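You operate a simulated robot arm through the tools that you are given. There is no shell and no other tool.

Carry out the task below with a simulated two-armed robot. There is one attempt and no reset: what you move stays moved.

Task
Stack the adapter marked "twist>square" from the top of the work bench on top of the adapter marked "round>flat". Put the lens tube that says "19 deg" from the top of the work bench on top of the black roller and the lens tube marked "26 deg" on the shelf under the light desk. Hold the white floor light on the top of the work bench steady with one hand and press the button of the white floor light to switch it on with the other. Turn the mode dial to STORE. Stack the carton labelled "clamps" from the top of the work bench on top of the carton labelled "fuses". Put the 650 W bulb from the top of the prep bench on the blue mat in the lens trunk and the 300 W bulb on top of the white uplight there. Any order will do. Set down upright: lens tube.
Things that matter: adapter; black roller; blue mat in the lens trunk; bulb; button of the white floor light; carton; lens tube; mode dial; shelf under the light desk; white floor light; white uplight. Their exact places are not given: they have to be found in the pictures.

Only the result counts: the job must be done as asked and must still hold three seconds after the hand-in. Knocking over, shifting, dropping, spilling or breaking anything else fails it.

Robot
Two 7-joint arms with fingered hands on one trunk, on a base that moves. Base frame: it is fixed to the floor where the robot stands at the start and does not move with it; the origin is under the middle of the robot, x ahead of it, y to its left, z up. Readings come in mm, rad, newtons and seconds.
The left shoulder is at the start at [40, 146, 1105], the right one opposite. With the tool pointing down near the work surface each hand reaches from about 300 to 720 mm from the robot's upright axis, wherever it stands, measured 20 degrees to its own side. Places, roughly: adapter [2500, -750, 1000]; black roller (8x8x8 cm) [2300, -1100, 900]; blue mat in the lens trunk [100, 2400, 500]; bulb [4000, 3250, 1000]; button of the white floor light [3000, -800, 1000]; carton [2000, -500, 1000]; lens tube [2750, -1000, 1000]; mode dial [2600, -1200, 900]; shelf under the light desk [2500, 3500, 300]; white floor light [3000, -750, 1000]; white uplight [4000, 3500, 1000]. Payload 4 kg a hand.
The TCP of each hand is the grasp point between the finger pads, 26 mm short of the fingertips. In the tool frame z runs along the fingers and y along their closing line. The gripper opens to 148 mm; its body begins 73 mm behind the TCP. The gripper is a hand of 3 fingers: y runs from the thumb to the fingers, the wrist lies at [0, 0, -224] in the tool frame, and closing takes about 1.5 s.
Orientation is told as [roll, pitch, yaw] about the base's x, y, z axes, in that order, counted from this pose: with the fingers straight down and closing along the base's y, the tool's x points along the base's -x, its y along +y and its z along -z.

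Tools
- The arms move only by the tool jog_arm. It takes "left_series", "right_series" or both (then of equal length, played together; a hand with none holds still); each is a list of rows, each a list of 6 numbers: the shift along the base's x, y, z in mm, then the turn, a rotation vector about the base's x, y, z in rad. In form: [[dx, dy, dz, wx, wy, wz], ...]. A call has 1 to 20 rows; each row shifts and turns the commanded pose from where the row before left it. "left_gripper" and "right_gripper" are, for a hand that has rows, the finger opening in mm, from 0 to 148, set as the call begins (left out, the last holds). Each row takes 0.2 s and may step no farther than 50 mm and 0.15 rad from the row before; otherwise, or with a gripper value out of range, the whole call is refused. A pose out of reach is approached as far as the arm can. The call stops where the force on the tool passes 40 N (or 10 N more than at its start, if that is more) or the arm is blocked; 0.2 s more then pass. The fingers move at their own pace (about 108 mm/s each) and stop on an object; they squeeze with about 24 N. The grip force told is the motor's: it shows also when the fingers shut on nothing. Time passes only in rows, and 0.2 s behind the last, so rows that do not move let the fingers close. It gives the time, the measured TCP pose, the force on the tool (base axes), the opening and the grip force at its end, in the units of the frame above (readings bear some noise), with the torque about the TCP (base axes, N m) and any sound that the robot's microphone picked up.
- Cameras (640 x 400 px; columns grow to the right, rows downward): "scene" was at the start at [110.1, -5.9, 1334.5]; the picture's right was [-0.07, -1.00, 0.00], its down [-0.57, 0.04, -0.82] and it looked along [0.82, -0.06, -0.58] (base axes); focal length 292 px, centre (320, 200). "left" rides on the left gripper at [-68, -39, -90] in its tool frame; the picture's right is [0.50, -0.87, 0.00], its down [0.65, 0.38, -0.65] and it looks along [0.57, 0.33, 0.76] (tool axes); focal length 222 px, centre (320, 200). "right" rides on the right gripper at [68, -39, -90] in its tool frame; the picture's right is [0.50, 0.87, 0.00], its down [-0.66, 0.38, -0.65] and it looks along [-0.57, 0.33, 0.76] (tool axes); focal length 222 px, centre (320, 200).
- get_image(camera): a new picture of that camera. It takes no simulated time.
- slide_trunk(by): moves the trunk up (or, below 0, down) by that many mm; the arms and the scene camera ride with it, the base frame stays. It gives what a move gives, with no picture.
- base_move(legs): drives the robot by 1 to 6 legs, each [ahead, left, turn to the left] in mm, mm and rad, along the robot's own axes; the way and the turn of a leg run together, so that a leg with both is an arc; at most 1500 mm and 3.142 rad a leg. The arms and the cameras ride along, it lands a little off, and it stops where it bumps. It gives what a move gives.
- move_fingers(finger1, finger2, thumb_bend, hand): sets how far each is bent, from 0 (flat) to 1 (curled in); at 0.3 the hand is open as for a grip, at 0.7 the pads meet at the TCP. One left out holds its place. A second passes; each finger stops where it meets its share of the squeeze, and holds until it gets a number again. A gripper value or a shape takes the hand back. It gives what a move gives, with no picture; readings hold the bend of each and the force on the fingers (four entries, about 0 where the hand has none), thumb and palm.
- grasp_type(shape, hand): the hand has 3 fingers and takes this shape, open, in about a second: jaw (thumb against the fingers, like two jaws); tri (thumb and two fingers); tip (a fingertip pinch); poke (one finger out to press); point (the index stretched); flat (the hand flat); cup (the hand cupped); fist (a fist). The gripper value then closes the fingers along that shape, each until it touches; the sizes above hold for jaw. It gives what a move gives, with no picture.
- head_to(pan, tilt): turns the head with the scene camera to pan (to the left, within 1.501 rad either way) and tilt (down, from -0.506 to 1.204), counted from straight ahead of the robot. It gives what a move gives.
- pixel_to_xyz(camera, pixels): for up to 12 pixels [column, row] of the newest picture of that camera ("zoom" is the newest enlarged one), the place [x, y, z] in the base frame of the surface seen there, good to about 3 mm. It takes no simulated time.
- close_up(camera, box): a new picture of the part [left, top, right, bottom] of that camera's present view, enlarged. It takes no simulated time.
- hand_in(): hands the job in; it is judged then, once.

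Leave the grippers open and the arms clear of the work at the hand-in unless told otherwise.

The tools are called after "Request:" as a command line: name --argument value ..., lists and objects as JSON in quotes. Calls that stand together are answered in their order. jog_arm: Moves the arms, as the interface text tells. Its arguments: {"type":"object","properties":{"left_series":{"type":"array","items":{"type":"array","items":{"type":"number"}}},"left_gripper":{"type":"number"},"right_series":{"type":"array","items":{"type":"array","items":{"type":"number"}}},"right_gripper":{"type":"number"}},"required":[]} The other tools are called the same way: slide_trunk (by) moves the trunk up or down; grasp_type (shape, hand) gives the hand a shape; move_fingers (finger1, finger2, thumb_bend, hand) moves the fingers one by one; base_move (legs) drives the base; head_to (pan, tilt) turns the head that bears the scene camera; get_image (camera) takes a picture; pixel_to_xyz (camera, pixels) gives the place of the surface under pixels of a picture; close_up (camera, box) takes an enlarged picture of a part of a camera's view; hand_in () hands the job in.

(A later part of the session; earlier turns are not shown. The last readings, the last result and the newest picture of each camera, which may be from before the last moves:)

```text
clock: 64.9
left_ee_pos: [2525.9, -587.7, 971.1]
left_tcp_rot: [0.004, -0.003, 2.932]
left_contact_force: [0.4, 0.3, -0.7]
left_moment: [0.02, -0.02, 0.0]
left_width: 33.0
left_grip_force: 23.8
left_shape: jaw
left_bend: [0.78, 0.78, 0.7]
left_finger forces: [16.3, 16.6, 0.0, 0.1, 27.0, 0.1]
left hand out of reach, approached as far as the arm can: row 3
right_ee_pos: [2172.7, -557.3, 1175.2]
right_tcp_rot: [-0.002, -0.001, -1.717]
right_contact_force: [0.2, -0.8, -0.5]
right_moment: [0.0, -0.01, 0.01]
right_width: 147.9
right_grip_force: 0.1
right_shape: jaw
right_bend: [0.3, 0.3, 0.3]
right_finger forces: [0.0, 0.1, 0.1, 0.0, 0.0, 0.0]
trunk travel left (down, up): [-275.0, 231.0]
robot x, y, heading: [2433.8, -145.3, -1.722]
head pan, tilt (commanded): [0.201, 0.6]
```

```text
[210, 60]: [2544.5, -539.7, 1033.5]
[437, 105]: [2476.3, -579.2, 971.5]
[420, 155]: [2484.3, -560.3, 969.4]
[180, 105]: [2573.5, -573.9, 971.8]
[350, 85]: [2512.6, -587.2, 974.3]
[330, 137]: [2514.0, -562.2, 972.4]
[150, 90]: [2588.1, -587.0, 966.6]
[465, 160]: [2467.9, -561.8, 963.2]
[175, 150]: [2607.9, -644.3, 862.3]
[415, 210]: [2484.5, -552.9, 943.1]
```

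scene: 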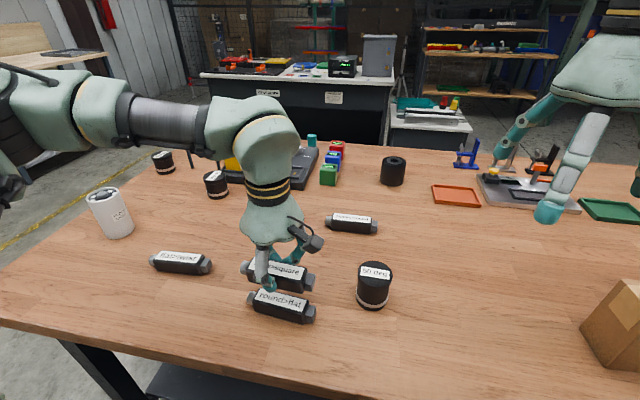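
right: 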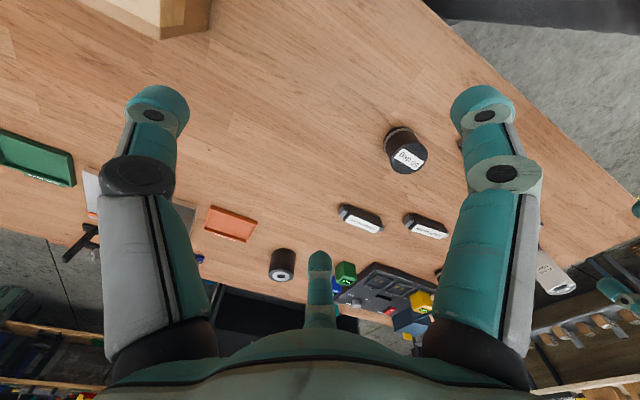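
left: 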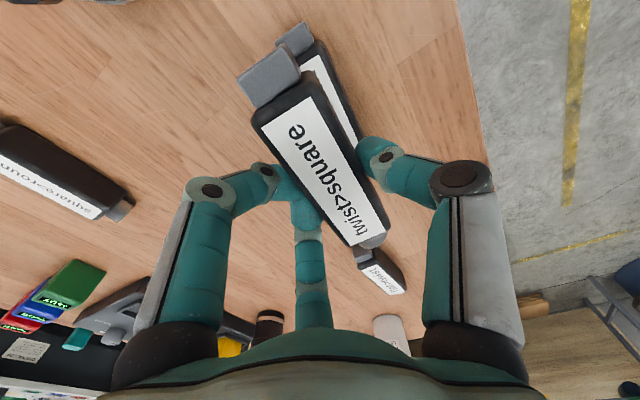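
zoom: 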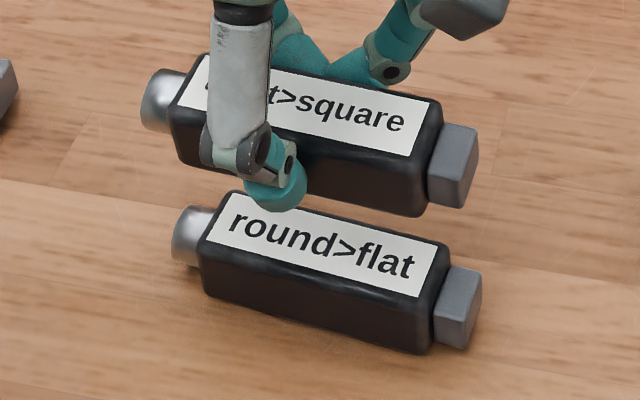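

Held adapter centre ≈ (2525, -576), lower one ≈ (2525, -573.5), yaw both ≈ -0.2. I shift +2 in y and lower 38 mm.

Request:
jog_arm --left_series '[[0, 2, -15, 0, 0, 0.01], [0, 0, -15, 0, 0, 0], [0, 0, -8, 0, 0, 0], [0, 0, 0, 0, 0, 0]]'

Request:
close_up --camera "scene" --box '[220, 245, 340, 335]'

```text
clock: 65.9
left_ee_pos: [2524.0, -587.1, 931.9]
left_tcp_rot: [0.002, -0.001, 2.943]
left_contact_force: [-1.3, 0.4, -1.0]
left_moment: [-0.01, -0.04, 0.02]
left_width: 33.1
left_grip_force: 24.4
left_shape: jaw
left_bend: [0.78, 0.78, 0.7]
left_finger forces: [16.3, 16.6, 0.0, 0.0, 26.9, 0.0]
right_ee_pos: [2172.6, -557.0, 1174.3]
right_tcp_rot: [-0.002, -0.001, -1.717]
right_contact_force: [0.3, 0.6, -0.2]
right_moment: [-0.03, 0.02, -0.02]
right_width: 147.9
right_grip_force: 0.2
right_shape: jaw
right_bend: [0.3, 0.3, 0.3]
right_finger forces: [0.0, 0.1, 0.0, 0.0, 0.0, 0.0]
trunk travel left (down, up): [-275.0, 231.0]
robot x, y, heading: [2436.7, -139.9, -1.72]
head pan, tilt (commanded): [0.201, 0.6]
```

```text
4.44 times, centred on (280, 290) of scene
```

zoom: 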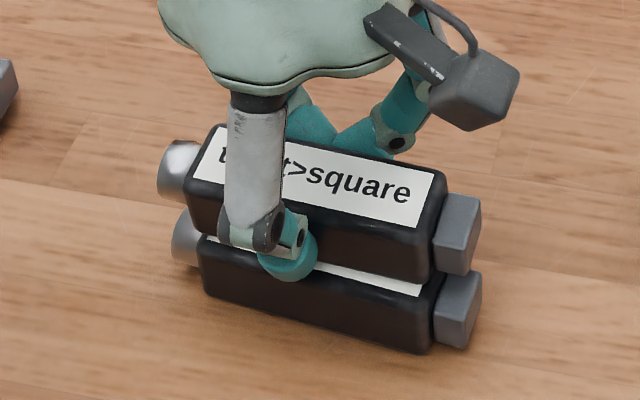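

Request:
pixel_to_xyz --camera "zoom" --pixels '[[440, 180], [425, 224], [195, 178], [360, 160], [345, 200], [175, 160], [465, 235], [465, 310], [185, 232], [415, 265], [420, 335]]'

```text
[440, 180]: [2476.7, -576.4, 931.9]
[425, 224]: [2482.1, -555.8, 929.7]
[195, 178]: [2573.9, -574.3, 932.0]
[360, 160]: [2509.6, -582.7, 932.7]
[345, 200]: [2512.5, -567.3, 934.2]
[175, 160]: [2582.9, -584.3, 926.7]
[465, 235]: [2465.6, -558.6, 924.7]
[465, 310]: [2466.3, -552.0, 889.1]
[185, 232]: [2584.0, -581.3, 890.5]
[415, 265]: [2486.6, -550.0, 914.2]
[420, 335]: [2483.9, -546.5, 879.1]
```

The upper one is ~3 mm too far. I shift +3 in y and lower in 1 mm steps.

Request:
jog_arm --left_series '[[0, 3, 0, 0, 0, 0], [0, 0, -1.5, 0, 0, 0], [0, 0, -1.5, 0, 0, 0], [0, 0, 0, 0, 0, 0]]'

```text
clock: 66.9
left_ee_pos: [2524.3, -584.6, 929.5]
left_tcp_rot: [0.001, -0.001, 2.942]
left_contact_force: [-0.2, -0.3, 2.2]
left_moment: [0.11, -0.02, 0.0]
left_width: 32.9
left_grip_force: 23.8
left_shape: jaw
left_bend: [0.78, 0.78, 0.7]
left_finger forces: [16.7, 16.9, 0.0, 0.0, 27.1, 0.1]
right_ee_pos: [2172.2, -557.4, 1176.1]
right_tcp_rot: [-0.002, 0.0, -1.717]
right_contact_force: [-0.5, 0.6, -0.1]
right_moment: [0.05, -0.01, 0.0]
right_width: 147.9
right_grip_force: 0.1
right_shape: jaw
right_bend: [0.3, 0.3, 0.3]
right_finger forces: [0.0, 0.1, 0.1, 0.0, 0.1, 0.0]
trunk travel left (down, up): [-275.0, 231.0]
robot x, y, heading: [2433.8, -139.6, -1.718]
head pan, tilt (commanded): [0.201, 0.6]
```

Light contact (2 N). I open gently, then fully, and rise.

Request:
jog_arm --left_series '[[0, 0, -0.3, 0, 0, 0], [0, 0, 0, 0, 0, 0], [0, 0, 0, 0, 0, 0]]' --left_gripper 55

Request:
close_up --camera "scene" --box '[220, 245, 340, 335]'

```text
clock: 67.7
left_ee_pos: [2526.0, -583.3, 929.2]
left_tcp_rot: [0.002, 0.001, 2.941]
left_contact_force: [0.1, 0.4, 0.0]
left_moment: [-0.05, 0.01, -0.02]
left_width: 54.8
left_grip_force: 0.0
left_shape: jaw
left_bend: [0.77, 0.77, 0.7]
left_finger forces: [0.0, 0.0, 0.0, 0.0, 0.0, 0.0]
right_ee_pos: [2173.3, -557.1, 1174.6]
right_tcp_rot: [-0.003, -0.002, -1.717]
right_contact_force: [-0.8, -0.4, 0.0]
right_moment: [-0.01, -0.02, 0.0]
right_width: 148.0
right_grip_force: 0.0
right_shape: jaw
right_bend: [0.3, 0.3, 0.3]
right_finger forces: [0.1, 0.0, 0.0, 0.0, 0.1, 0.0]
trunk travel left (down, up): [-275.0, 231.0]
robot x, y, heading: [2434.7, -141.1, -1.712]
head pan, tilt (commanded): [0.201, 0.6]
```

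```text
4.44 times, centred on (280, 290) of scene
```

zoom: 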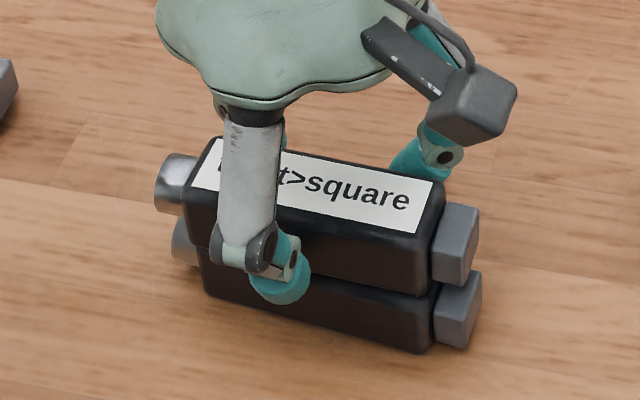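

Nicely seated. I open fully and rise.

Request:
jog_arm --left_series '[[0, 0, 0, 0, 0, 0], [0, 0, 0, 0, 0, 0], [0, 0, 0, 0, 0, 0], [0, 0, 0, 0, 0, 0], [0, 0, 30, 0, 0, 0], [0, 0, 40, 0, 0, 0], [0, 0, 40, 0, 0, 0], [0, 0, 40, 0, 0, 0], [0, 0, 0, 0, 0, 0]]' --left_gripper 148

Request:
get_image --camera "scene"

```text
clock: 69.7
left_ee_pos: [2524.2, -582.8, 1082.2]
left_tcp_rot: [0.0, -0.001, 2.942]
left_contact_force: [-1.4, 0.1, -0.5]
left_moment: [0.02, -0.01, 0.04]
left_width: 147.9
left_grip_force: 0.0
left_shape: jaw
left_bend: [0.3, 0.3, 0.3]
left_finger forces: [0.0, 0.0, 0.0, 0.0, 0.1, 0.0]
right_ee_pos: [2172.4, -557.8, 1174.1]
right_tcp_rot: [-0.001, -0.002, -1.718]
right_contact_force: [0.4, -0.2, 0.0]
right_moment: [0.02, -0.01, 0.04]
right_width: 147.8
right_grip_force: 0.0
right_shape: jaw
right_bend: [0.3, 0.3, 0.3]
right_finger forces: [0.0, 0.0, 0.0, 0.0, 0.1, 0.0]
trunk travel left (down, up): [-275.0, 231.0]
robot x, y, heading: [2437.6, -142.5, -1.722]
head pan, tilt (commanded): [0.201, 0.6]
```

```text
taken
```

scene: 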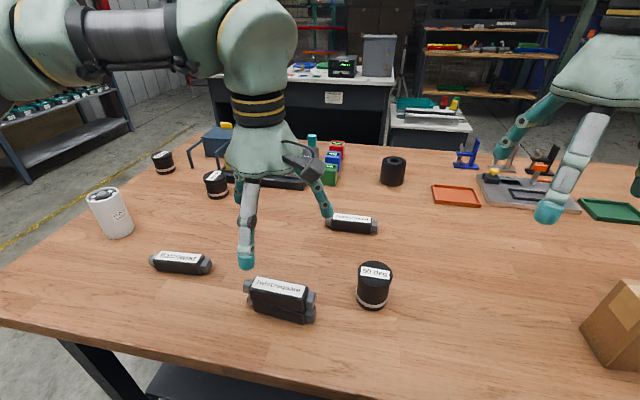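

Adapters done. Now the white floor light at (112,213): I measure it and the tubes further on.

Request:
close_up --camera "scene" --box '[70, 130, 230, 250]'

Request:
pixel_to_xyz --camera "scene" --pixels '[[104, 194], [90, 200], [120, 192], [118, 237], [105, 187], [112, 215], [215, 175], [163, 155], [217, 190], [163, 168], [392, 160], [392, 175]]'

```text
3.33 times, centred on (150, 190) of scene
```

zoom: 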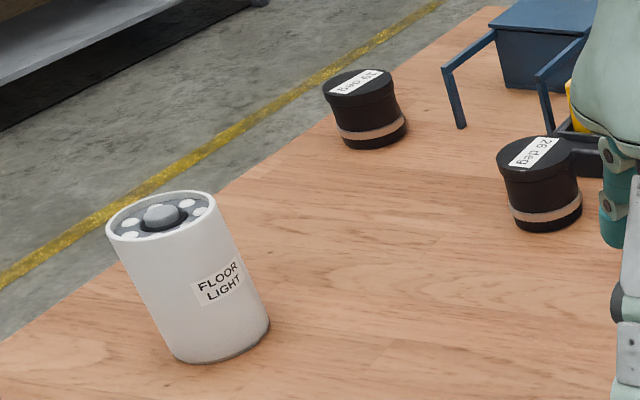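

```text
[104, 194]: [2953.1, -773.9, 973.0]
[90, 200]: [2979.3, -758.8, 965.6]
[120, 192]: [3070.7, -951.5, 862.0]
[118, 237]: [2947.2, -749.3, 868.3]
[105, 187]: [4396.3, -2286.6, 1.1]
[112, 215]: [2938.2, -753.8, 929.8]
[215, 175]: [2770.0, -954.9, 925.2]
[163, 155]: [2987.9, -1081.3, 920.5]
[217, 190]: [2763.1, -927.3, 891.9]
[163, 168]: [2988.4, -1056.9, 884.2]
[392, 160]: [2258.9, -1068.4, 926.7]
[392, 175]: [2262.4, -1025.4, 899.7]
```

Light axis is about (2958, -772), top ≈ 975. I drive left 590 so the light is ahead of the robot's middle.

Request:
base_move --legs '[[0, 590, 0]]'

Request:
head_to --pan 0.0 --tilt 0.6

Request:
get_image --camera "scene"

Request:
get_image --camera "right"

Request:
get_image --camera "left"

```text
clock: 73.0
left_ee_pos: [3098.5, -672.7, 1081.6]
left_tcp_rot: [0.001, 0.0, 2.934]
left_contact_force: [0.2, 0.8, -0.2]
left_moment: [-0.01, 0.0, -0.05]
left_width: 147.8
left_grip_force: 0.1
left_shape: jaw
left_bend: [0.3, 0.3, 0.3]
left_finger forces: [0.0, 0.1, 0.1, 0.0, 0.1, 0.1]
right_ee_pos: [2746.0, -644.5, 1174.9]
right_tcp_rot: [-0.002, 0.0, -1.728]
right_contact_force: [0.0, -0.2, 0.3]
right_moment: [0.01, -0.01, -0.04]
right_width: 147.9
right_grip_force: 0.0
right_shape: jaw
right_bend: [0.3, 0.3, 0.3]
right_finger forces: [0.1, 0.0, 0.1, 0.0, 0.0, 0.1]
trunk travel left (down, up): [-275.0, 231.0]
robot x, y, heading: [3016.2, -232.3, -1.732]
head pan, tilt (commanded): [0.201, 0.6]
```

```text
clock: 73.8
left_ee_pos: [3097.8, -672.3, 1083.6]
left_tcp_rot: [0.003, -0.001, 2.931]
left_contact_force: [-0.6, -0.1, 0.3]
left_moment: [-0.01, 0.0, 0.01]
left_width: 148.0
left_grip_force: 0.2
left_shape: jaw
left_bend: [0.3, 0.3, 0.3]
left_finger forces: [0.0, 0.0, 0.0, 0.1, 0.0, 0.1]
right_ee_pos: [2747.1, -644.1, 1175.8]
right_tcp_rot: [-0.002, -0.004, -1.727]
right_contact_force: [0.2, 0.1, 0.3]
right_moment: [0.0, 0.0, 0.02]
right_width: 147.7
right_grip_force: 0.1
right_shape: jaw
right_bend: [0.3, 0.3, 0.3]
right_finger forces: [0.0, 0.0, 0.0, 0.0, 0.0, 0.0]
trunk travel left (down, up): [-275.0, 231.0]
robot x, y, heading: [3015.4, -232.7, -1.727]
head pan, tilt (commanded): [0.0, 0.6]
```

```text
taken
```

scene: 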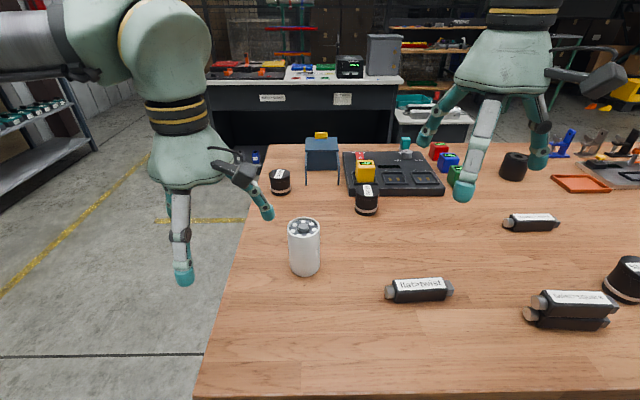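

```text
taken
```

right: 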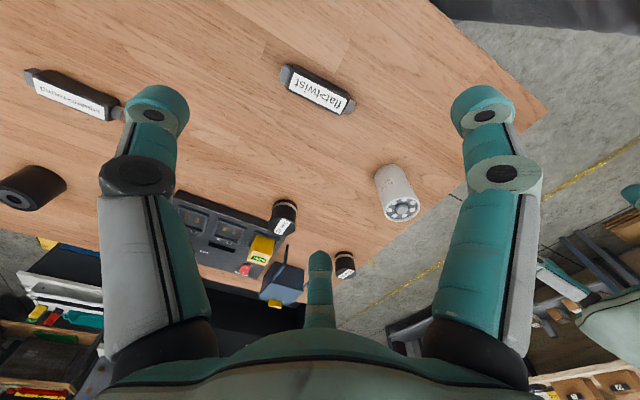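

```text
taken
```

left: 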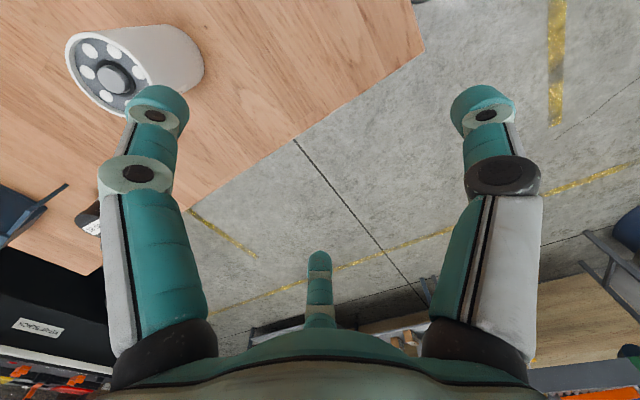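

I zoom on the tubes, the light and the console.

Request:
close_up --camera "scene" --box '[260, 130, 400, 220]'

Request:
close_up --camera "scene" --box '[340, 130, 480, 210]'

Request:
close_up --camera "scene" --box '[260, 205, 350, 285]'

Request:
pixel_to_xyz --camera "zoom" --pixels '[[305, 92], [240, 95], [375, 100], [305, 65], [305, 115], [245, 130], [370, 130], [310, 300], [255, 300], [365, 300], [305, 150], [300, 200]]'

```text
4.44 times, centred on (330, 175) of scene
```

zoom: 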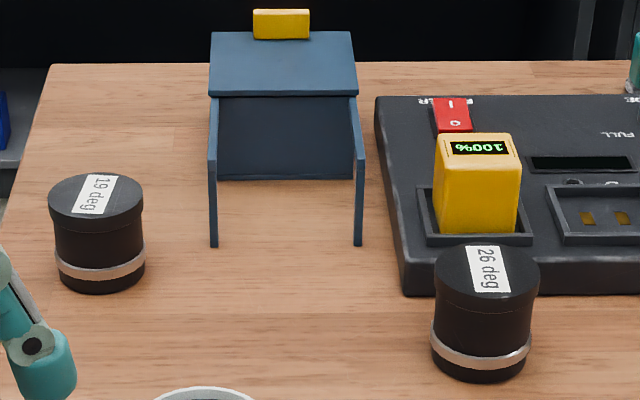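

```text
4.57 times, centred on (410, 170) of scene
```

zoom: 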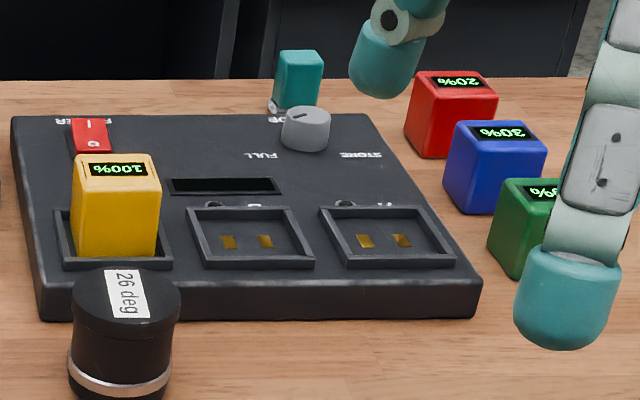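

```text
5.00 times, centred on (305, 245) of scene
```

zoom: 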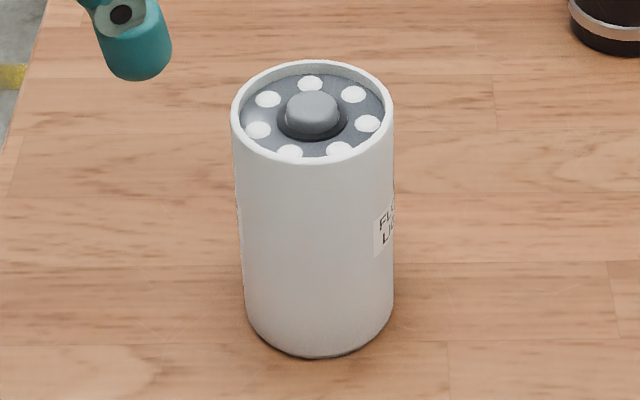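

```text
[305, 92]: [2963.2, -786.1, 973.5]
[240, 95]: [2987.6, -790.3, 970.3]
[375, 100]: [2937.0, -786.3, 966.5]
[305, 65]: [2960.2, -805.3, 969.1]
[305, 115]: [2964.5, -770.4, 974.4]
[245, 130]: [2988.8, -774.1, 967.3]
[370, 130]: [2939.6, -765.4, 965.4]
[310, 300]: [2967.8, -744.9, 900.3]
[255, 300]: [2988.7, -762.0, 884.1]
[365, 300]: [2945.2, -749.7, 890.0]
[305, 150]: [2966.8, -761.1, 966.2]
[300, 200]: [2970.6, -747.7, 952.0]
```

The light's axis is ≈ (2963, -777), diameter ≈ 60, button top ≈ 975. I check where the bench ends on that side.

Request:
get_image --camera "scene"

Request:
pixel_to_xyz --camera "scene" --pixels '[[232, 280], [242, 225], [252, 180], [222, 330], [400, 145], [405, 158], [395, 175], [280, 175], [366, 188], [365, 212], [280, 192], [320, 150]]'

```text
taken
```

scene: 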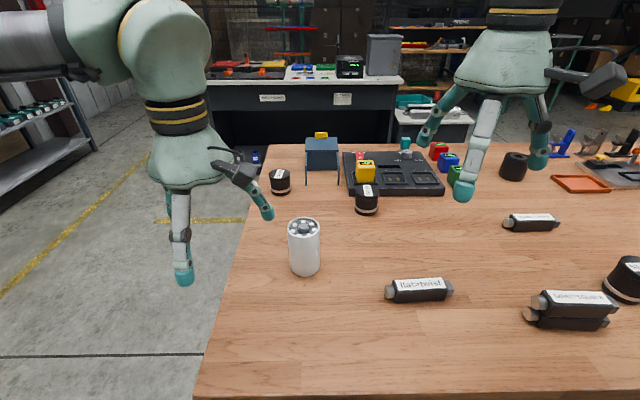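

```text
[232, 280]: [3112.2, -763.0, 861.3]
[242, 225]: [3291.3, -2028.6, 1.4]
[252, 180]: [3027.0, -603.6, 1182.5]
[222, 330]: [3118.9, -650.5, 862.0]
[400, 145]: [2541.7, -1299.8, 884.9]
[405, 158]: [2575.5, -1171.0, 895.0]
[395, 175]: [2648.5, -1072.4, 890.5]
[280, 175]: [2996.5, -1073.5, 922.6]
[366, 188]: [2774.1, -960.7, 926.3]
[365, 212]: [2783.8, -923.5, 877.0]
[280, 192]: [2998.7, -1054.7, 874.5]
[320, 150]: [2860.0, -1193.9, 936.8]
```

I plan to hold the light with the left hand tilted 45° from the left side, one finger low-left and two around the sides, leaving the button free. First: preshape fingers to 100, turn yaw by +0.578 and tilt 0.785, moving to a stand-off point (3065, -793, 1023).

Request:
jog_arm --left_series '[[0, 0, 10, 0, 0, 0.1445], [0, 0, 10, 0, 0, 0.1445], [0, 0, 10, 0, 0, 0.1445], [0, 0, 10, 0, 0, 0.1445], [0, -15, 0, 0.0203, 0.1293, 0], [0, -15, 0, 0.0203, 0.1293, 0], [0, -15, 0, 0.0203, 0.1293, 0], [0, -15, 0, 0.0203, 0.1293, 0], [0, -15, 0, 0.0203, 0.1293, 0], [0, -15, 0, 0.0203, 0.1293, 0], [0, 0, 0, 0, 0, 0]]' --left_gripper 100

Request:
get_image --camera "scene"

Request:
get_image --camera "left"

```text
clock: 76.2
left_ee_pos: [3099.5, -763.0, 1121.1]
left_tcp_rot: [-0.462, -0.661, -2.613]
left_contact_force: [0.6, -0.4, -0.3]
left_moment: [0.0, -0.03, 0.0]
left_width: 100.6
left_grip_force: 0.0
left_shape: jaw
left_bend: [0.29, 0.29, 0.72]
left_finger forces: [0.1, 0.0, 0.0, 0.0, 0.1, 0.0]
right_ee_pos: [2747.1, -643.7, 1174.3]
right_tcp_rot: [-0.002, -0.001, -1.728]
right_contact_force: [-0.6, 0.1, 0.4]
right_moment: [0.02, 0.01, 0.02]
right_width: 148.0
right_grip_force: 0.0
right_shape: jaw
right_bend: [0.3, 0.3, 0.3]
right_finger forces: [0.1, 0.0, 0.0, 0.0, 0.0, 0.0]
trunk travel left (down, up): [-275.0, 231.0]
robot x, y, heading: [3014.2, -228.2, -1.732]
head pan, tilt (commanded): [0.0, 0.6]
```

```text
taken
```

scene: 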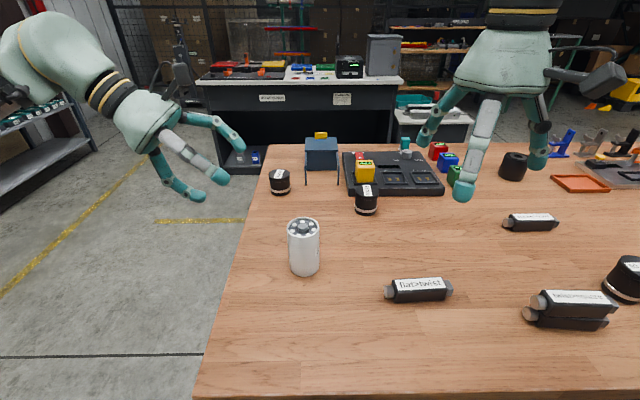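

```text
taken
```

left: 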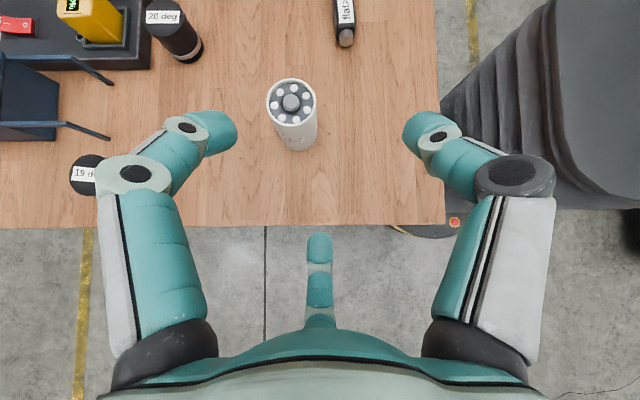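

The view from the left hand is excellent: light top at (291,103). I move to the stand-off: (-35, -30, -98).

Request:
jog_arm --left_series '[[-12, -10, -33, 0, 0, 0], [-12, -10, -33, 0, 0, 0], [-11, -10, -32, 0, 0, 0], [0, 0, 0, 0, 0, 0]]'

Request:
get_image --camera "left"

Request:
get_image --camera "scene"

```text
clock: 77.2
left_ee_pos: [3062.4, -793.9, 1024.4]
left_tcp_rot: [-0.463, -0.66, -2.611]
left_contact_force: [-0.1, -0.4, 0.1]
left_moment: [-0.01, 0.01, 0.01]
left_width: 100.5
left_grip_force: 0.1
left_shape: jaw
left_bend: [0.29, 0.29, 0.72]
left_finger forces: [0.1, 0.0, 0.0, 0.0, 0.0, 0.0]
right_ee_pos: [2747.5, -643.9, 1175.3]
right_tcp_rot: [-0.001, -0.002, -1.727]
right_contact_force: [-0.1, -0.5, 0.4]
right_moment: [0.02, 0.04, 0.0]
right_width: 148.0
right_grip_force: 0.1
right_shape: jaw
right_bend: [0.3, 0.3, 0.3]
right_finger forces: [0.0, 0.1, 0.1, 0.1, 0.0, 0.0]
trunk travel left (down, up): [-275.0, 231.0]
robot x, y, heading: [3012.0, -230.8, -1.729]
head pan, tilt (commanded): [0.0, 0.6]
```

```text
taken
```

left: 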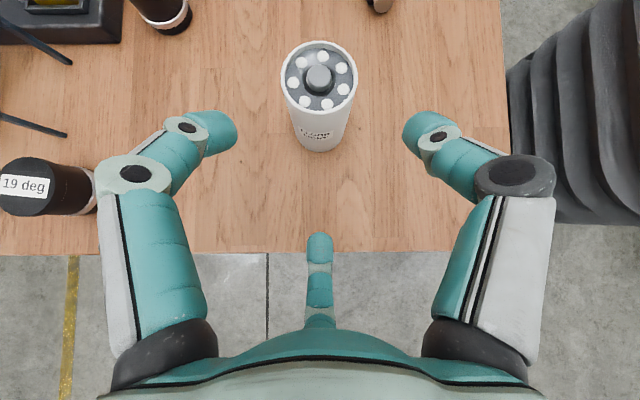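

```text
taken
```

scene: 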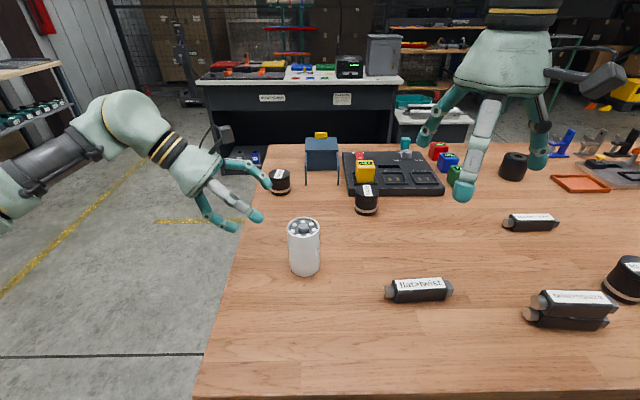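

The light is centred laterally. I measure its button and body from here.

Request:
pixel_to_xyz --camera "left" --pixels '[[319, 78], [319, 45], [283, 80], [356, 80], [319, 115], [319, 140], [297, 130], [343, 130]]'

```text
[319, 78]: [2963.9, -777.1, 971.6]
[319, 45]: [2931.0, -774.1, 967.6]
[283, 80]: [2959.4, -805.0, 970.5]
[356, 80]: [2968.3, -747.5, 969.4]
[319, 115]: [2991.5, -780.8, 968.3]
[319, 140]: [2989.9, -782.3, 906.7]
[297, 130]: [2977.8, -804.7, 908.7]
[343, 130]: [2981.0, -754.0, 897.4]
```

Axis (2962.5, -777), radius 30, rim 969. I approach along the hand's axis in steps.

Request:
jog_arm --left_series '[[-19, 3.2, -20, 0, 0, 0], [-19, 3.2, -20, 0, 0, 0], [-19, 3.2, -20, 0, 0, 0], [0, 0, 0, 0, 0, 0]]'

Request:
get_image --camera "left"

Request:
close_up --camera "scene" --box '[200, 160, 360, 290]'

```text
clock: 78.2
left_ee_pos: [3005.3, -783.5, 963.5]
left_tcp_rot: [-0.464, -0.661, -2.613]
left_contact_force: [0.5, -0.6, -0.2]
left_moment: [-0.02, -0.05, -0.01]
left_width: 100.3
left_grip_force: 0.1
left_shape: jaw
left_bend: [0.29, 0.29, 0.72]
left_finger forces: [0.0, 0.1, 0.1, 0.1, 0.0, 0.0]
right_ee_pos: [2746.5, -644.5, 1174.5]
right_tcp_rot: [-0.002, -0.003, -1.729]
right_contact_force: [0.2, -0.4, -0.3]
right_moment: [-0.01, -0.01, 0.0]
right_width: 147.9
right_grip_force: 0.1
right_shape: jaw
right_bend: [0.3, 0.3, 0.3]
right_finger forces: [0.0, 0.0, 0.1, 0.1, 0.1, 0.0]
trunk travel left (down, up): [-275.0, 231.0]
robot x, y, heading: [3012.3, -230.1, -1.73]
head pan, tilt (commanded): [0.0, 0.6]
```

```text
taken
```

left: 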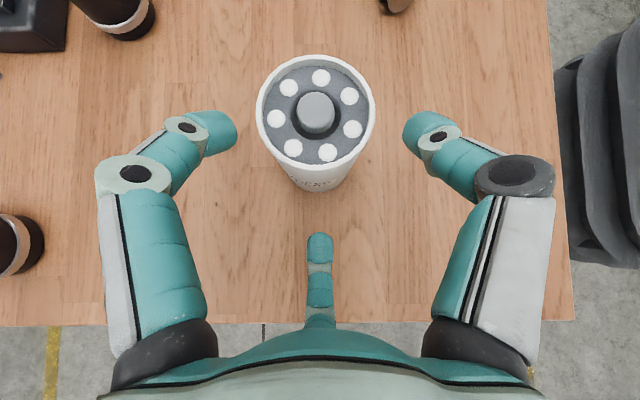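

```text
3.08 times, centred on (280, 225) of scene
```

zoom: 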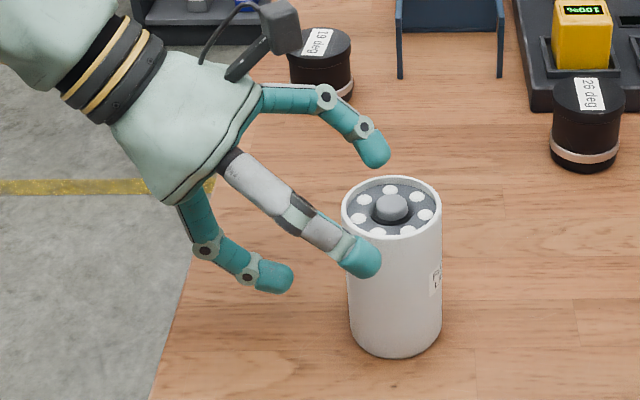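

Clean approach. I go the last 19 mm.

Request:
jog_arm --left_series '[[-9, 1.3, -9.5, 0, 0, 0], [-9, 1.3, -9, 0, 0, 0], [0, 0, 0, 0, 0, 0]]'

Request:
get_image --camera "left"

Request:
close_up --camera "scene" --box '[200, 160, 360, 290]'

```text
clock: 79.0
left_ee_pos: [2987.8, -780.6, 946.5]
left_tcp_rot: [-0.462, -0.658, -2.612]
left_contact_force: [0.1, 0.1, 0.6]
left_moment: [0.02, -0.02, -0.01]
left_width: 100.5
left_grip_force: 0.0
left_shape: jaw
left_bend: [0.29, 0.29, 0.72]
left_finger forces: [0.1, 0.0, 0.1, 0.0, 0.0, 0.0]
right_ee_pos: [2747.6, -643.2, 1174.6]
right_tcp_rot: [-0.002, -0.001, -1.728]
right_contact_force: [-0.4, -0.5, 0.5]
right_moment: [0.0, 0.01, -0.01]
right_width: 148.1
right_grip_force: 0.0
right_shape: jaw
right_bend: [0.3, 0.3, 0.3]
right_finger forces: [0.1, 0.1, 0.0, 0.1, 0.0, 0.0]
trunk travel left (down, up): [-275.0, 231.0]
robot x, y, heading: [3015.4, -233.6, -1.731]
head pan, tilt (commanded): [0.0, 0.6]
```

```text
taken
```

left: 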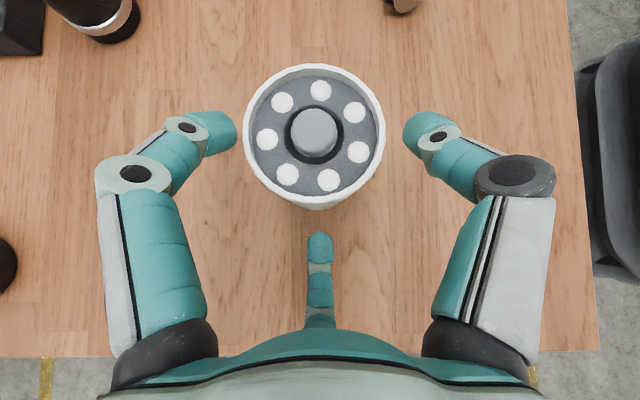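

```text
3.08 times, centred on (280, 225) of scene
```

zoom: 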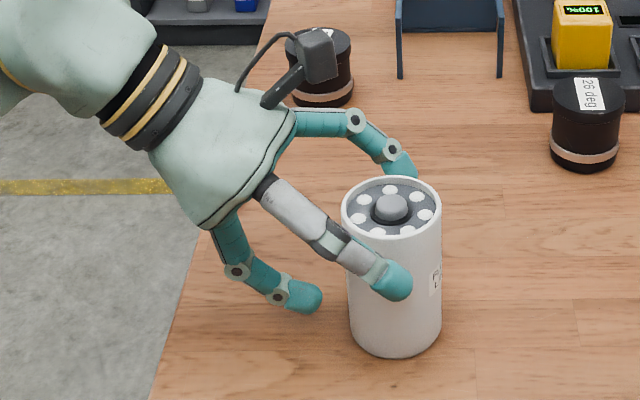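

Everything lines up. I close gently in stages: first to 72.

Request:
jog_arm --left_series '[[0, 0, 0, 0, 0, 0], [0, 0, 0, 0, 0, 0], [0, 0, 0, 0, 0, 0]]' --left_gripper 72

Request:
get_image --camera "left"

Request:
close_up --camera "scene" --box '[200, 160, 360, 290]'

```text
clock: 79.8
left_ee_pos: [2989.2, -781.1, 946.4]
left_tcp_rot: [-0.463, -0.659, -2.612]
left_contact_force: [-0.7, -0.7, 0.4]
left_moment: [0.02, 0.02, 0.04]
left_width: 73.4
left_grip_force: 0.1
left_shape: jaw
left_bend: [0.35, 0.37, 0.7]
left_finger forces: [1.2, 0.0, 0.1, 0.0, 0.0, 0.1]
right_ee_pos: [2746.9, -644.3, 1174.0]
right_tcp_rot: [-0.001, -0.002, -1.728]
right_contact_force: [-0.5, 0.1, -0.1]
right_moment: [-0.02, 0.02, 0.0]
right_width: 147.8
right_grip_force: 0.0
right_shape: jaw
right_bend: [0.3, 0.3, 0.3]
right_finger forces: [0.1, 0.0, 0.0, 0.0, 0.0, 0.0]
trunk travel left (down, up): [-275.0, 231.0]
robot x, y, heading: [3011.7, -233.2, -1.728]
head pan, tilt (commanded): [0.0, 0.6]
```

```text
taken
```

left: 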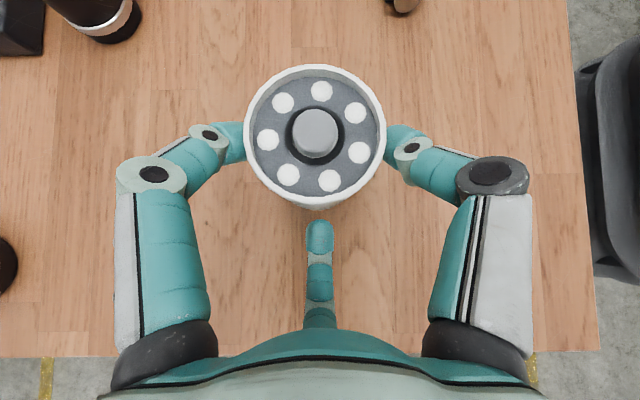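

```text
3.08 times, centred on (280, 225) of scene
```

zoom: 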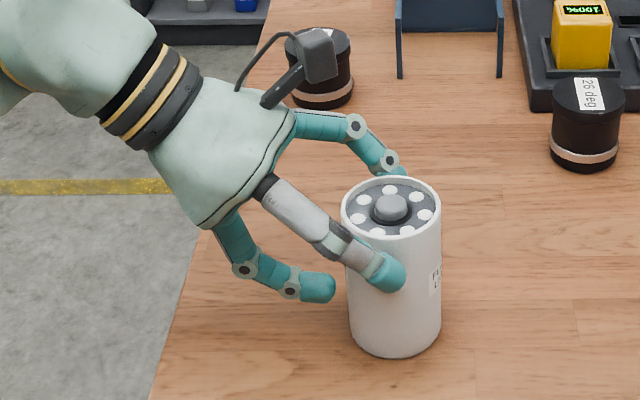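

Fingers just touch. I close fully now (squeeze limited to 24 N).

Request:
jog_arm --left_series '[[0, 0, 0, 0, 0, 0], [0, 0, 0, 0, 0, 0], [0, 0, 0, 0, 0, 0], [0, 0, 0, 0, 0, 0]]' --left_gripper 50

Request:
get_image --camera "left"

Request:
close_up --camera "scene" --box '[200, 160, 360, 290]'

```text
clock: 80.8
left_ee_pos: [2988.6, -780.2, 947.1]
left_tcp_rot: [-0.462, -0.663, -2.61]
left_contact_force: [4.5, 0.0, 4.8]
left_moment: [-0.01, -0.47, 0.03]
left_width: 59.5
left_grip_force: 24.3
left_shape: jaw
left_bend: [0.36, 0.78, 0.7]
left_finger forces: [21.2, 22.8, 0.0, 0.0, 17.9, 0.0]
right_ee_pos: [2747.3, -643.6, 1174.4]
right_tcp_rot: [-0.003, -0.003, -1.726]
right_contact_force: [0.6, -0.1, 0.0]
right_moment: [-0.01, 0.0, -0.02]
right_width: 147.9
right_grip_force: 0.1
right_shape: jaw
right_bend: [0.3, 0.3, 0.3]
right_finger forces: [0.0, 0.0, 0.1, 0.0, 0.1, 0.1]
trunk travel left (down, up): [-275.0, 231.0]
robot x, y, heading: [3015.0, -230.3, -1.731]
head pan, tilt (commanded): [0.0, 0.6]
```

```text
taken
```

left: 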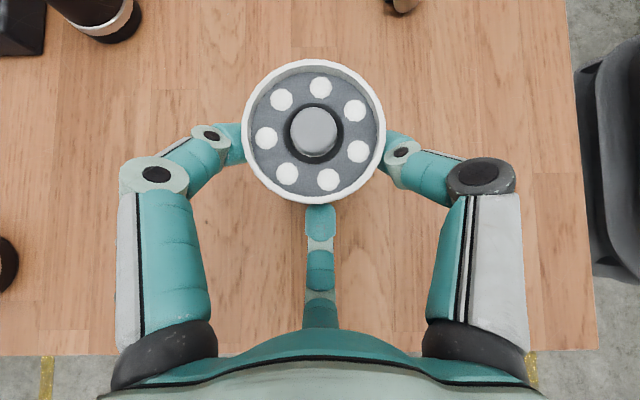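

```text
3.08 times, centred on (280, 225) of scene
```

zoom: 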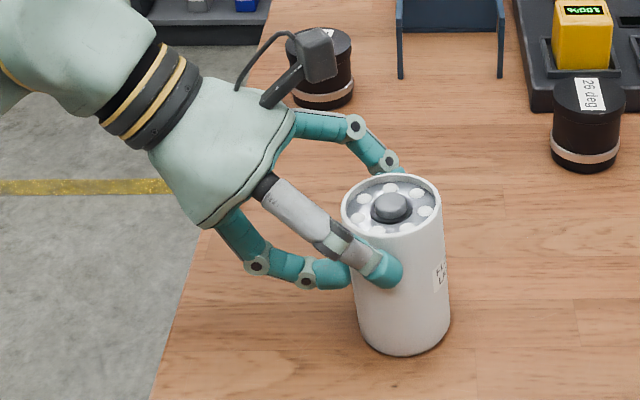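

The light tilted a little as the low finger pushed its foot. I measure the rim heights to see how much.

Request:
pixel_to_xyz --camera "left" --pixels '[[313, 65], [313, 198], [247, 132], [381, 132], [313, 128], [313, 90], [313, 165]]'

Request:
pixel_to_xyz --camera "scene" --pixels '[[305, 273], [300, 270], [312, 270], [315, 240], [296, 240]]'

```text
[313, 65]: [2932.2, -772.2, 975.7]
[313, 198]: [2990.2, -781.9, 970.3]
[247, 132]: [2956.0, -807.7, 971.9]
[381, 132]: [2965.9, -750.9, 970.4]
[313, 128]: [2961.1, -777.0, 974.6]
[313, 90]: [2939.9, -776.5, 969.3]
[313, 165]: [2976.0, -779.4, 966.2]
```

```text
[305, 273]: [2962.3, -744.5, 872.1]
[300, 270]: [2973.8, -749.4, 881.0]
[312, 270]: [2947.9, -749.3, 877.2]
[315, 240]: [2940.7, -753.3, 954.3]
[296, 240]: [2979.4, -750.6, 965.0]
```

The rim shows ~0.09 rad tilt, so I release to let it stand upright again, and will instead squeeze it only sideways with the two upper fingers.

Request:
jog_arm --left_series '[[0, 0, 0, 0, 0, 0], [0, 0, 0, 0, 0, 0], [0, 0, 0, 0, 0, 0], [0, 0, 0, 0, 0, 0]]' --left_gripper 100

Request:
get_image --camera "left"

Request:
close_up --camera "scene" --box '[200, 160, 360, 290]'

Request:
pixel_to_xyz --camera "left" --pixels '[[313, 65], [313, 198], [247, 132], [381, 132], [313, 132], [313, 90], [313, 165]]'

```text
clock: 81.8
left_ee_pos: [2988.6, -780.4, 944.6]
left_tcp_rot: [-0.463, -0.66, -2.612]
left_contact_force: [-0.2, -0.2, 0.3]
left_moment: [-0.01, -0.01, 0.01]
left_width: 99.7
left_grip_force: 0.0
left_shape: jaw
left_bend: [0.29, 0.29, 0.72]
left_finger forces: [0.1, 0.0, 0.0, 0.1, 0.0, 0.1]
right_ee_pos: [2746.2, -644.2, 1174.5]
right_tcp_rot: [-0.002, -0.001, -1.727]
right_contact_force: [-1.1, 0.6, -0.2]
right_moment: [-0.01, 0.03, -0.02]
right_width: 147.9
right_grip_force: 0.1
right_shape: jaw
right_bend: [0.3, 0.3, 0.3]
right_finger forces: [0.0, 0.0, 0.0, 0.0, 0.1, 0.1]
trunk travel left (down, up): [-275.0, 231.0]
robot x, y, heading: [3013.0, -229.0, -1.729]
head pan, tilt (commanded): [0.0, 0.6]
```

```text
taken
```

left: 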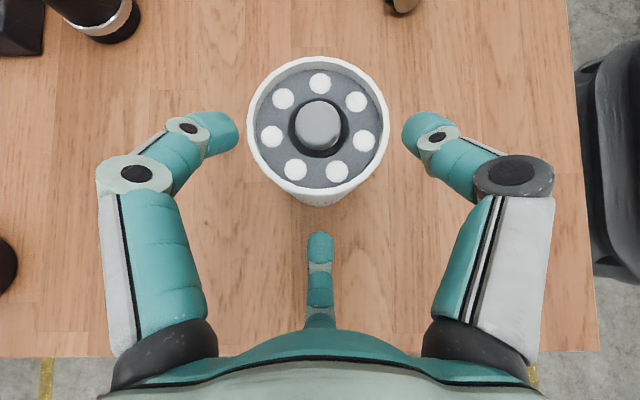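

```text
3.08 times, centred on (280, 225) of scene
```

zoom: 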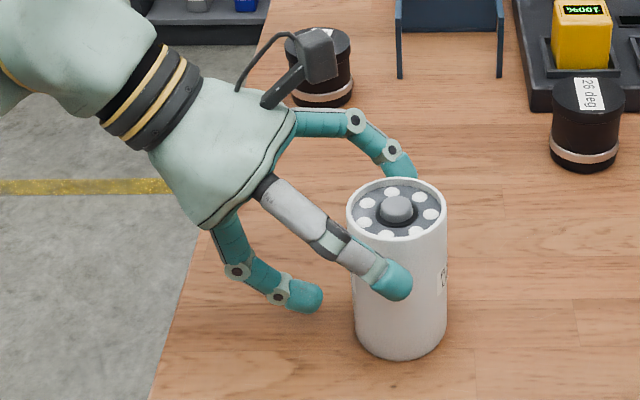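

```text
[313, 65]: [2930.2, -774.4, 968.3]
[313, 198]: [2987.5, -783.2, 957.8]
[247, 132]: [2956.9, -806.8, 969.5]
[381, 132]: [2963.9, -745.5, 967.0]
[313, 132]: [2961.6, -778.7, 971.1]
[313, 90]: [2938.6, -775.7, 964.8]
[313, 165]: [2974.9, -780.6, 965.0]
```

Upright again. I move the hand 5 mm outward and test which finger is which by opening finger1 a bit.

Request:
jog_arm --left_series '[[5, -1, 0, 0, 0, 0], [0, 0, 0, 0, 0, 0]]'

Request:
move_fingers --hand "left" --finger1 0.3

Request:
get_image --camera "left"

```text
clock: 82.3
left_ee_pos: [2992.8, -780.5, 946.4]
left_tcp_rot: [-0.463, -0.659, -2.613]
left_contact_force: [0.9, -0.7, 1.3]
left_moment: [0.0, -0.04, 0.02]
left_width: 99.8
left_grip_force: 0.0
left_shape: jaw
left_bend: [0.29, 0.29, 0.72]
left_finger forces: [0.1, 0.0, 0.0, 0.1, 0.1, 0.0]
right_ee_pos: [2747.3, -643.8, 1174.9]
right_tcp_rot: [-0.003, -0.003, -1.728]
right_contact_force: [0.7, 1.1, 0.2]
right_moment: [-0.01, 0.04, -0.01]
right_width: 147.8
right_grip_force: 0.2
right_shape: jaw
right_bend: [0.3, 0.3, 0.3]
right_finger forces: [0.0, 0.0, 0.0, 0.1, 0.1, 0.0]
trunk travel left (down, up): [-275.0, 231.0]
robot x, y, heading: [3016.6, -231.2, -1.729]
head pan, tilt (commanded): [0.0, 0.6]
```

```text
clock: 83.3
left_ee_pos: [2992.5, -780.9, 945.5]
left_tcp_rot: [-0.462, -0.66, -2.611]
left_contact_force: [-0.4, -0.8, -0.1]
left_moment: [0.0, -0.02, -0.02]
left_width: 106.6
left_grip_force: 0.2
left_shape: fingers
left_bend: [0.3, 0.29, 0.72]
left_finger forces: [0.0, 0.1, 0.0, 0.1, 0.0, 0.0]
right_ee_pos: [2746.5, -643.7, 1174.2]
right_tcp_rot: [-0.003, -0.004, -1.728]
right_contact_force: [0.0, 0.1, 0.1]
right_moment: [0.02, 0.02, 0.01]
right_width: 148.2
right_grip_force: 0.0
right_shape: jaw
right_bend: [0.3, 0.3, 0.3]
right_finger forces: [0.1, 0.0, 0.0, 0.1, 0.1, 0.1]
trunk travel left (down, up): [-275.0, 231.0]
robot x, y, heading: [3011.5, -233.7, -1.73]
head pan, tilt (commanded): [0.0, 0.6]
```

```text
taken
```

left: 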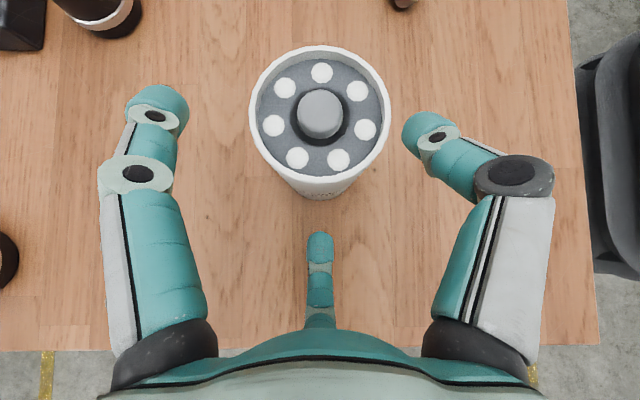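

finger1 is the far upper one; thumb the near upper; finger2 the low one. I close finger1 and thumb to 0.48 while finger2 stays open.

Request:
move_fingers --hand "left" --finger1 0.46 --finger2 0.3 --thumb_bend 0.46

Request:
get_image --camera "left"

Request:
close_up --camera "scene" --box '[200, 160, 360, 290]'

```text
clock: 84.3
left_ee_pos: [2992.6, -782.4, 947.1]
left_tcp_rot: [-0.463, -0.66, -2.612]
left_contact_force: [0.0, -0.4, 0.1]
left_moment: [0.03, 0.04, -0.03]
left_width: 75.7
left_grip_force: 0.1
left_shape: fingers
left_bend: [0.46, 0.3, 0.46]
left_finger forces: [0.0, 0.0, 0.0, 0.0, 0.1, 0.0]
right_ee_pos: [2747.0, -644.8, 1174.7]
right_tcp_rot: [-0.002, -0.001, -1.727]
right_contact_force: [1.0, -0.2, 1.0]
right_moment: [-0.01, 0.0, 0.0]
right_width: 147.9
right_grip_force: 0.0
right_shape: jaw
right_bend: [0.3, 0.3, 0.3]
right_finger forces: [0.1, 0.0, 0.0, 0.0, 0.1, 0.0]
trunk travel left (down, up): [-275.0, 231.0]
robot x, y, heading: [3013.0, -229.7, -1.727]
head pan, tilt (commanded): [0.0, 0.6]
```

```text
taken
```

left: 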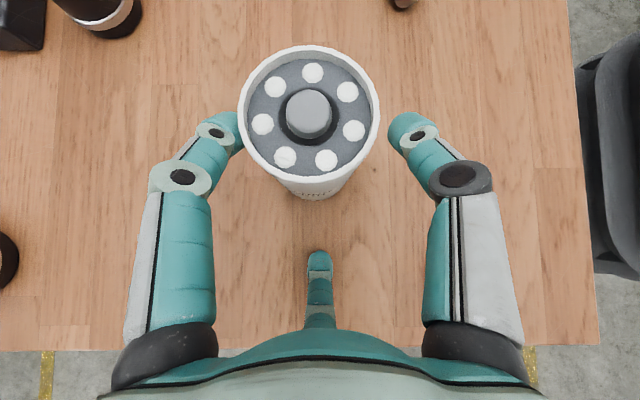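

```text
3.08 times, centred on (280, 225) of scene
```

zoom: 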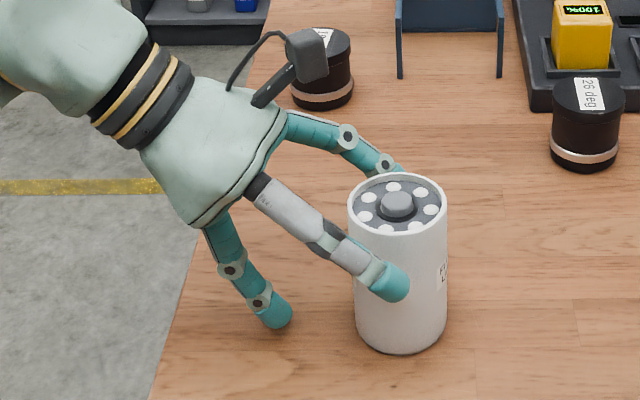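

finger1 nearly touches, thumb has a small gap. I close both a bit more.

Request:
move_fingers --hand "left" --finger1 0.47 --thumb_bend 0.52

Request:
get_image --camera "left"

```text
clock: 85.3
left_ee_pos: [2992.4, -781.9, 945.7]
left_tcp_rot: [-0.463, -0.661, -2.611]
left_contact_force: [0.0, -0.6, -0.8]
left_moment: [0.02, 0.0, 0.02]
left_width: 65.0
left_grip_force: 0.0
left_shape: fingers
left_bend: [0.47, 0.3, 0.52]
left_finger forces: [0.3, 0.0, 0.1, 0.0, 0.0, 0.0]
right_ee_pos: [2747.4, -644.0, 1173.7]
right_tcp_rot: [-0.001, 0.0, -1.728]
right_contact_force: [-0.3, -0.5, -0.3]
right_moment: [0.01, -0.02, -0.04]
right_width: 147.8
right_grip_force: 0.1
right_shape: jaw
right_bend: [0.3, 0.3, 0.3]
right_finger forces: [0.0, 0.1, 0.1, 0.0, 0.1, 0.0]
trunk travel left (down, up): [-275.0, 231.0]
robot x, y, heading: [3012.5, -224.4, -1.728]
head pan, tilt (commanded): [0.0, 0.6]
```

```text
taken
```

left: 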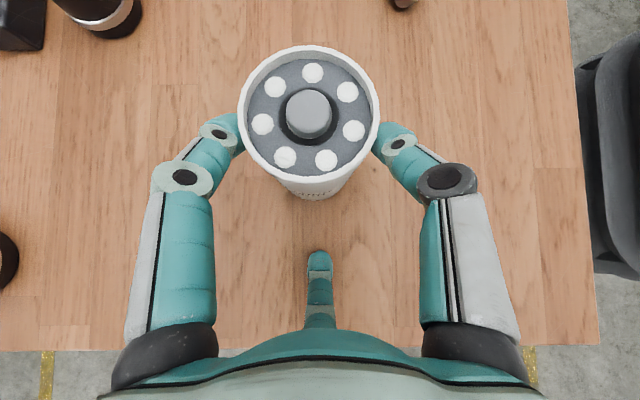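

Both are now touching. I squeeze a little more with both.

Request:
move_fingers --hand "left" --finger1 0.55 --thumb_bend 0.6

Request:
get_image --camera "left"

Request:
close_up --camera "scene" --box '[200, 160, 360, 290]'

Request:
pixel_to_xyz --camera "left" --pixels '[[310, 50], [310, 180], [241, 115], [376, 115], [310, 115]]'

```text
clock: 86.3
left_ee_pos: [2992.7, -782.2, 946.8]
left_tcp_rot: [-0.462, -0.66, -2.613]
left_contact_force: [-1.2, 1.3, 2.7]
left_moment: [0.0, 0.11, -0.06]
left_width: 58.5
left_grip_force: 6.6
left_shape: fingers
left_bend: [0.48, 0.3, 0.56]
left_finger forces: [6.1, 0.1, 0.0, 0.1, 7.1, 0.0]
right_ee_pos: [2747.4, -644.1, 1175.5]
right_tcp_rot: [-0.002, -0.001, -1.727]
right_contact_force: [0.3, 0.4, 0.7]
right_moment: [-0.02, 0.0, -0.01]
right_width: 148.1
right_grip_force: 0.0
right_shape: jaw
right_bend: [0.3, 0.3, 0.3]
right_finger forces: [0.0, 0.1, 0.0, 0.1, 0.0, 0.1]
trunk travel left (down, up): [-275.0, 231.0]
robot x, y, heading: [3015.8, -226.7, -1.729]
head pan, tilt (commanded): [0.0, 0.6]
```

```text
taken
```

left: 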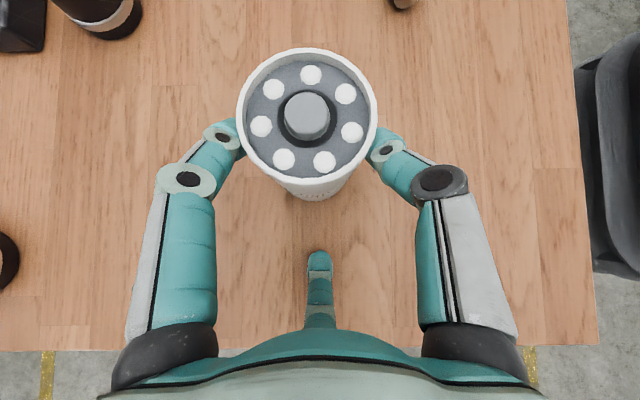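

```text
3.08 times, centred on (280, 225) of scene
```

zoom: 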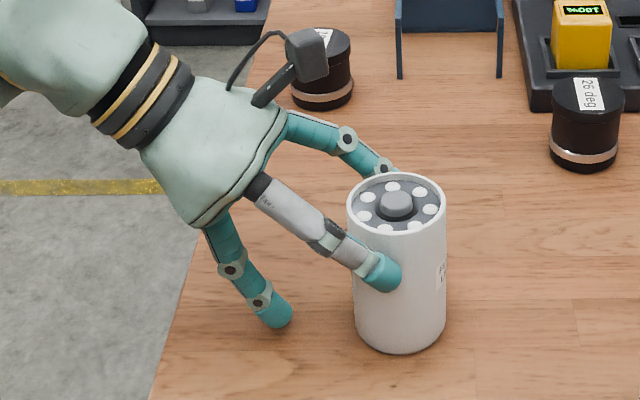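

```text
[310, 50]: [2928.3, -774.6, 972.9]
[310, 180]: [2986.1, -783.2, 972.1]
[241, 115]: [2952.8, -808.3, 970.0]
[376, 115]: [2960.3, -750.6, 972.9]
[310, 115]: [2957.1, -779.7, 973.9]
```

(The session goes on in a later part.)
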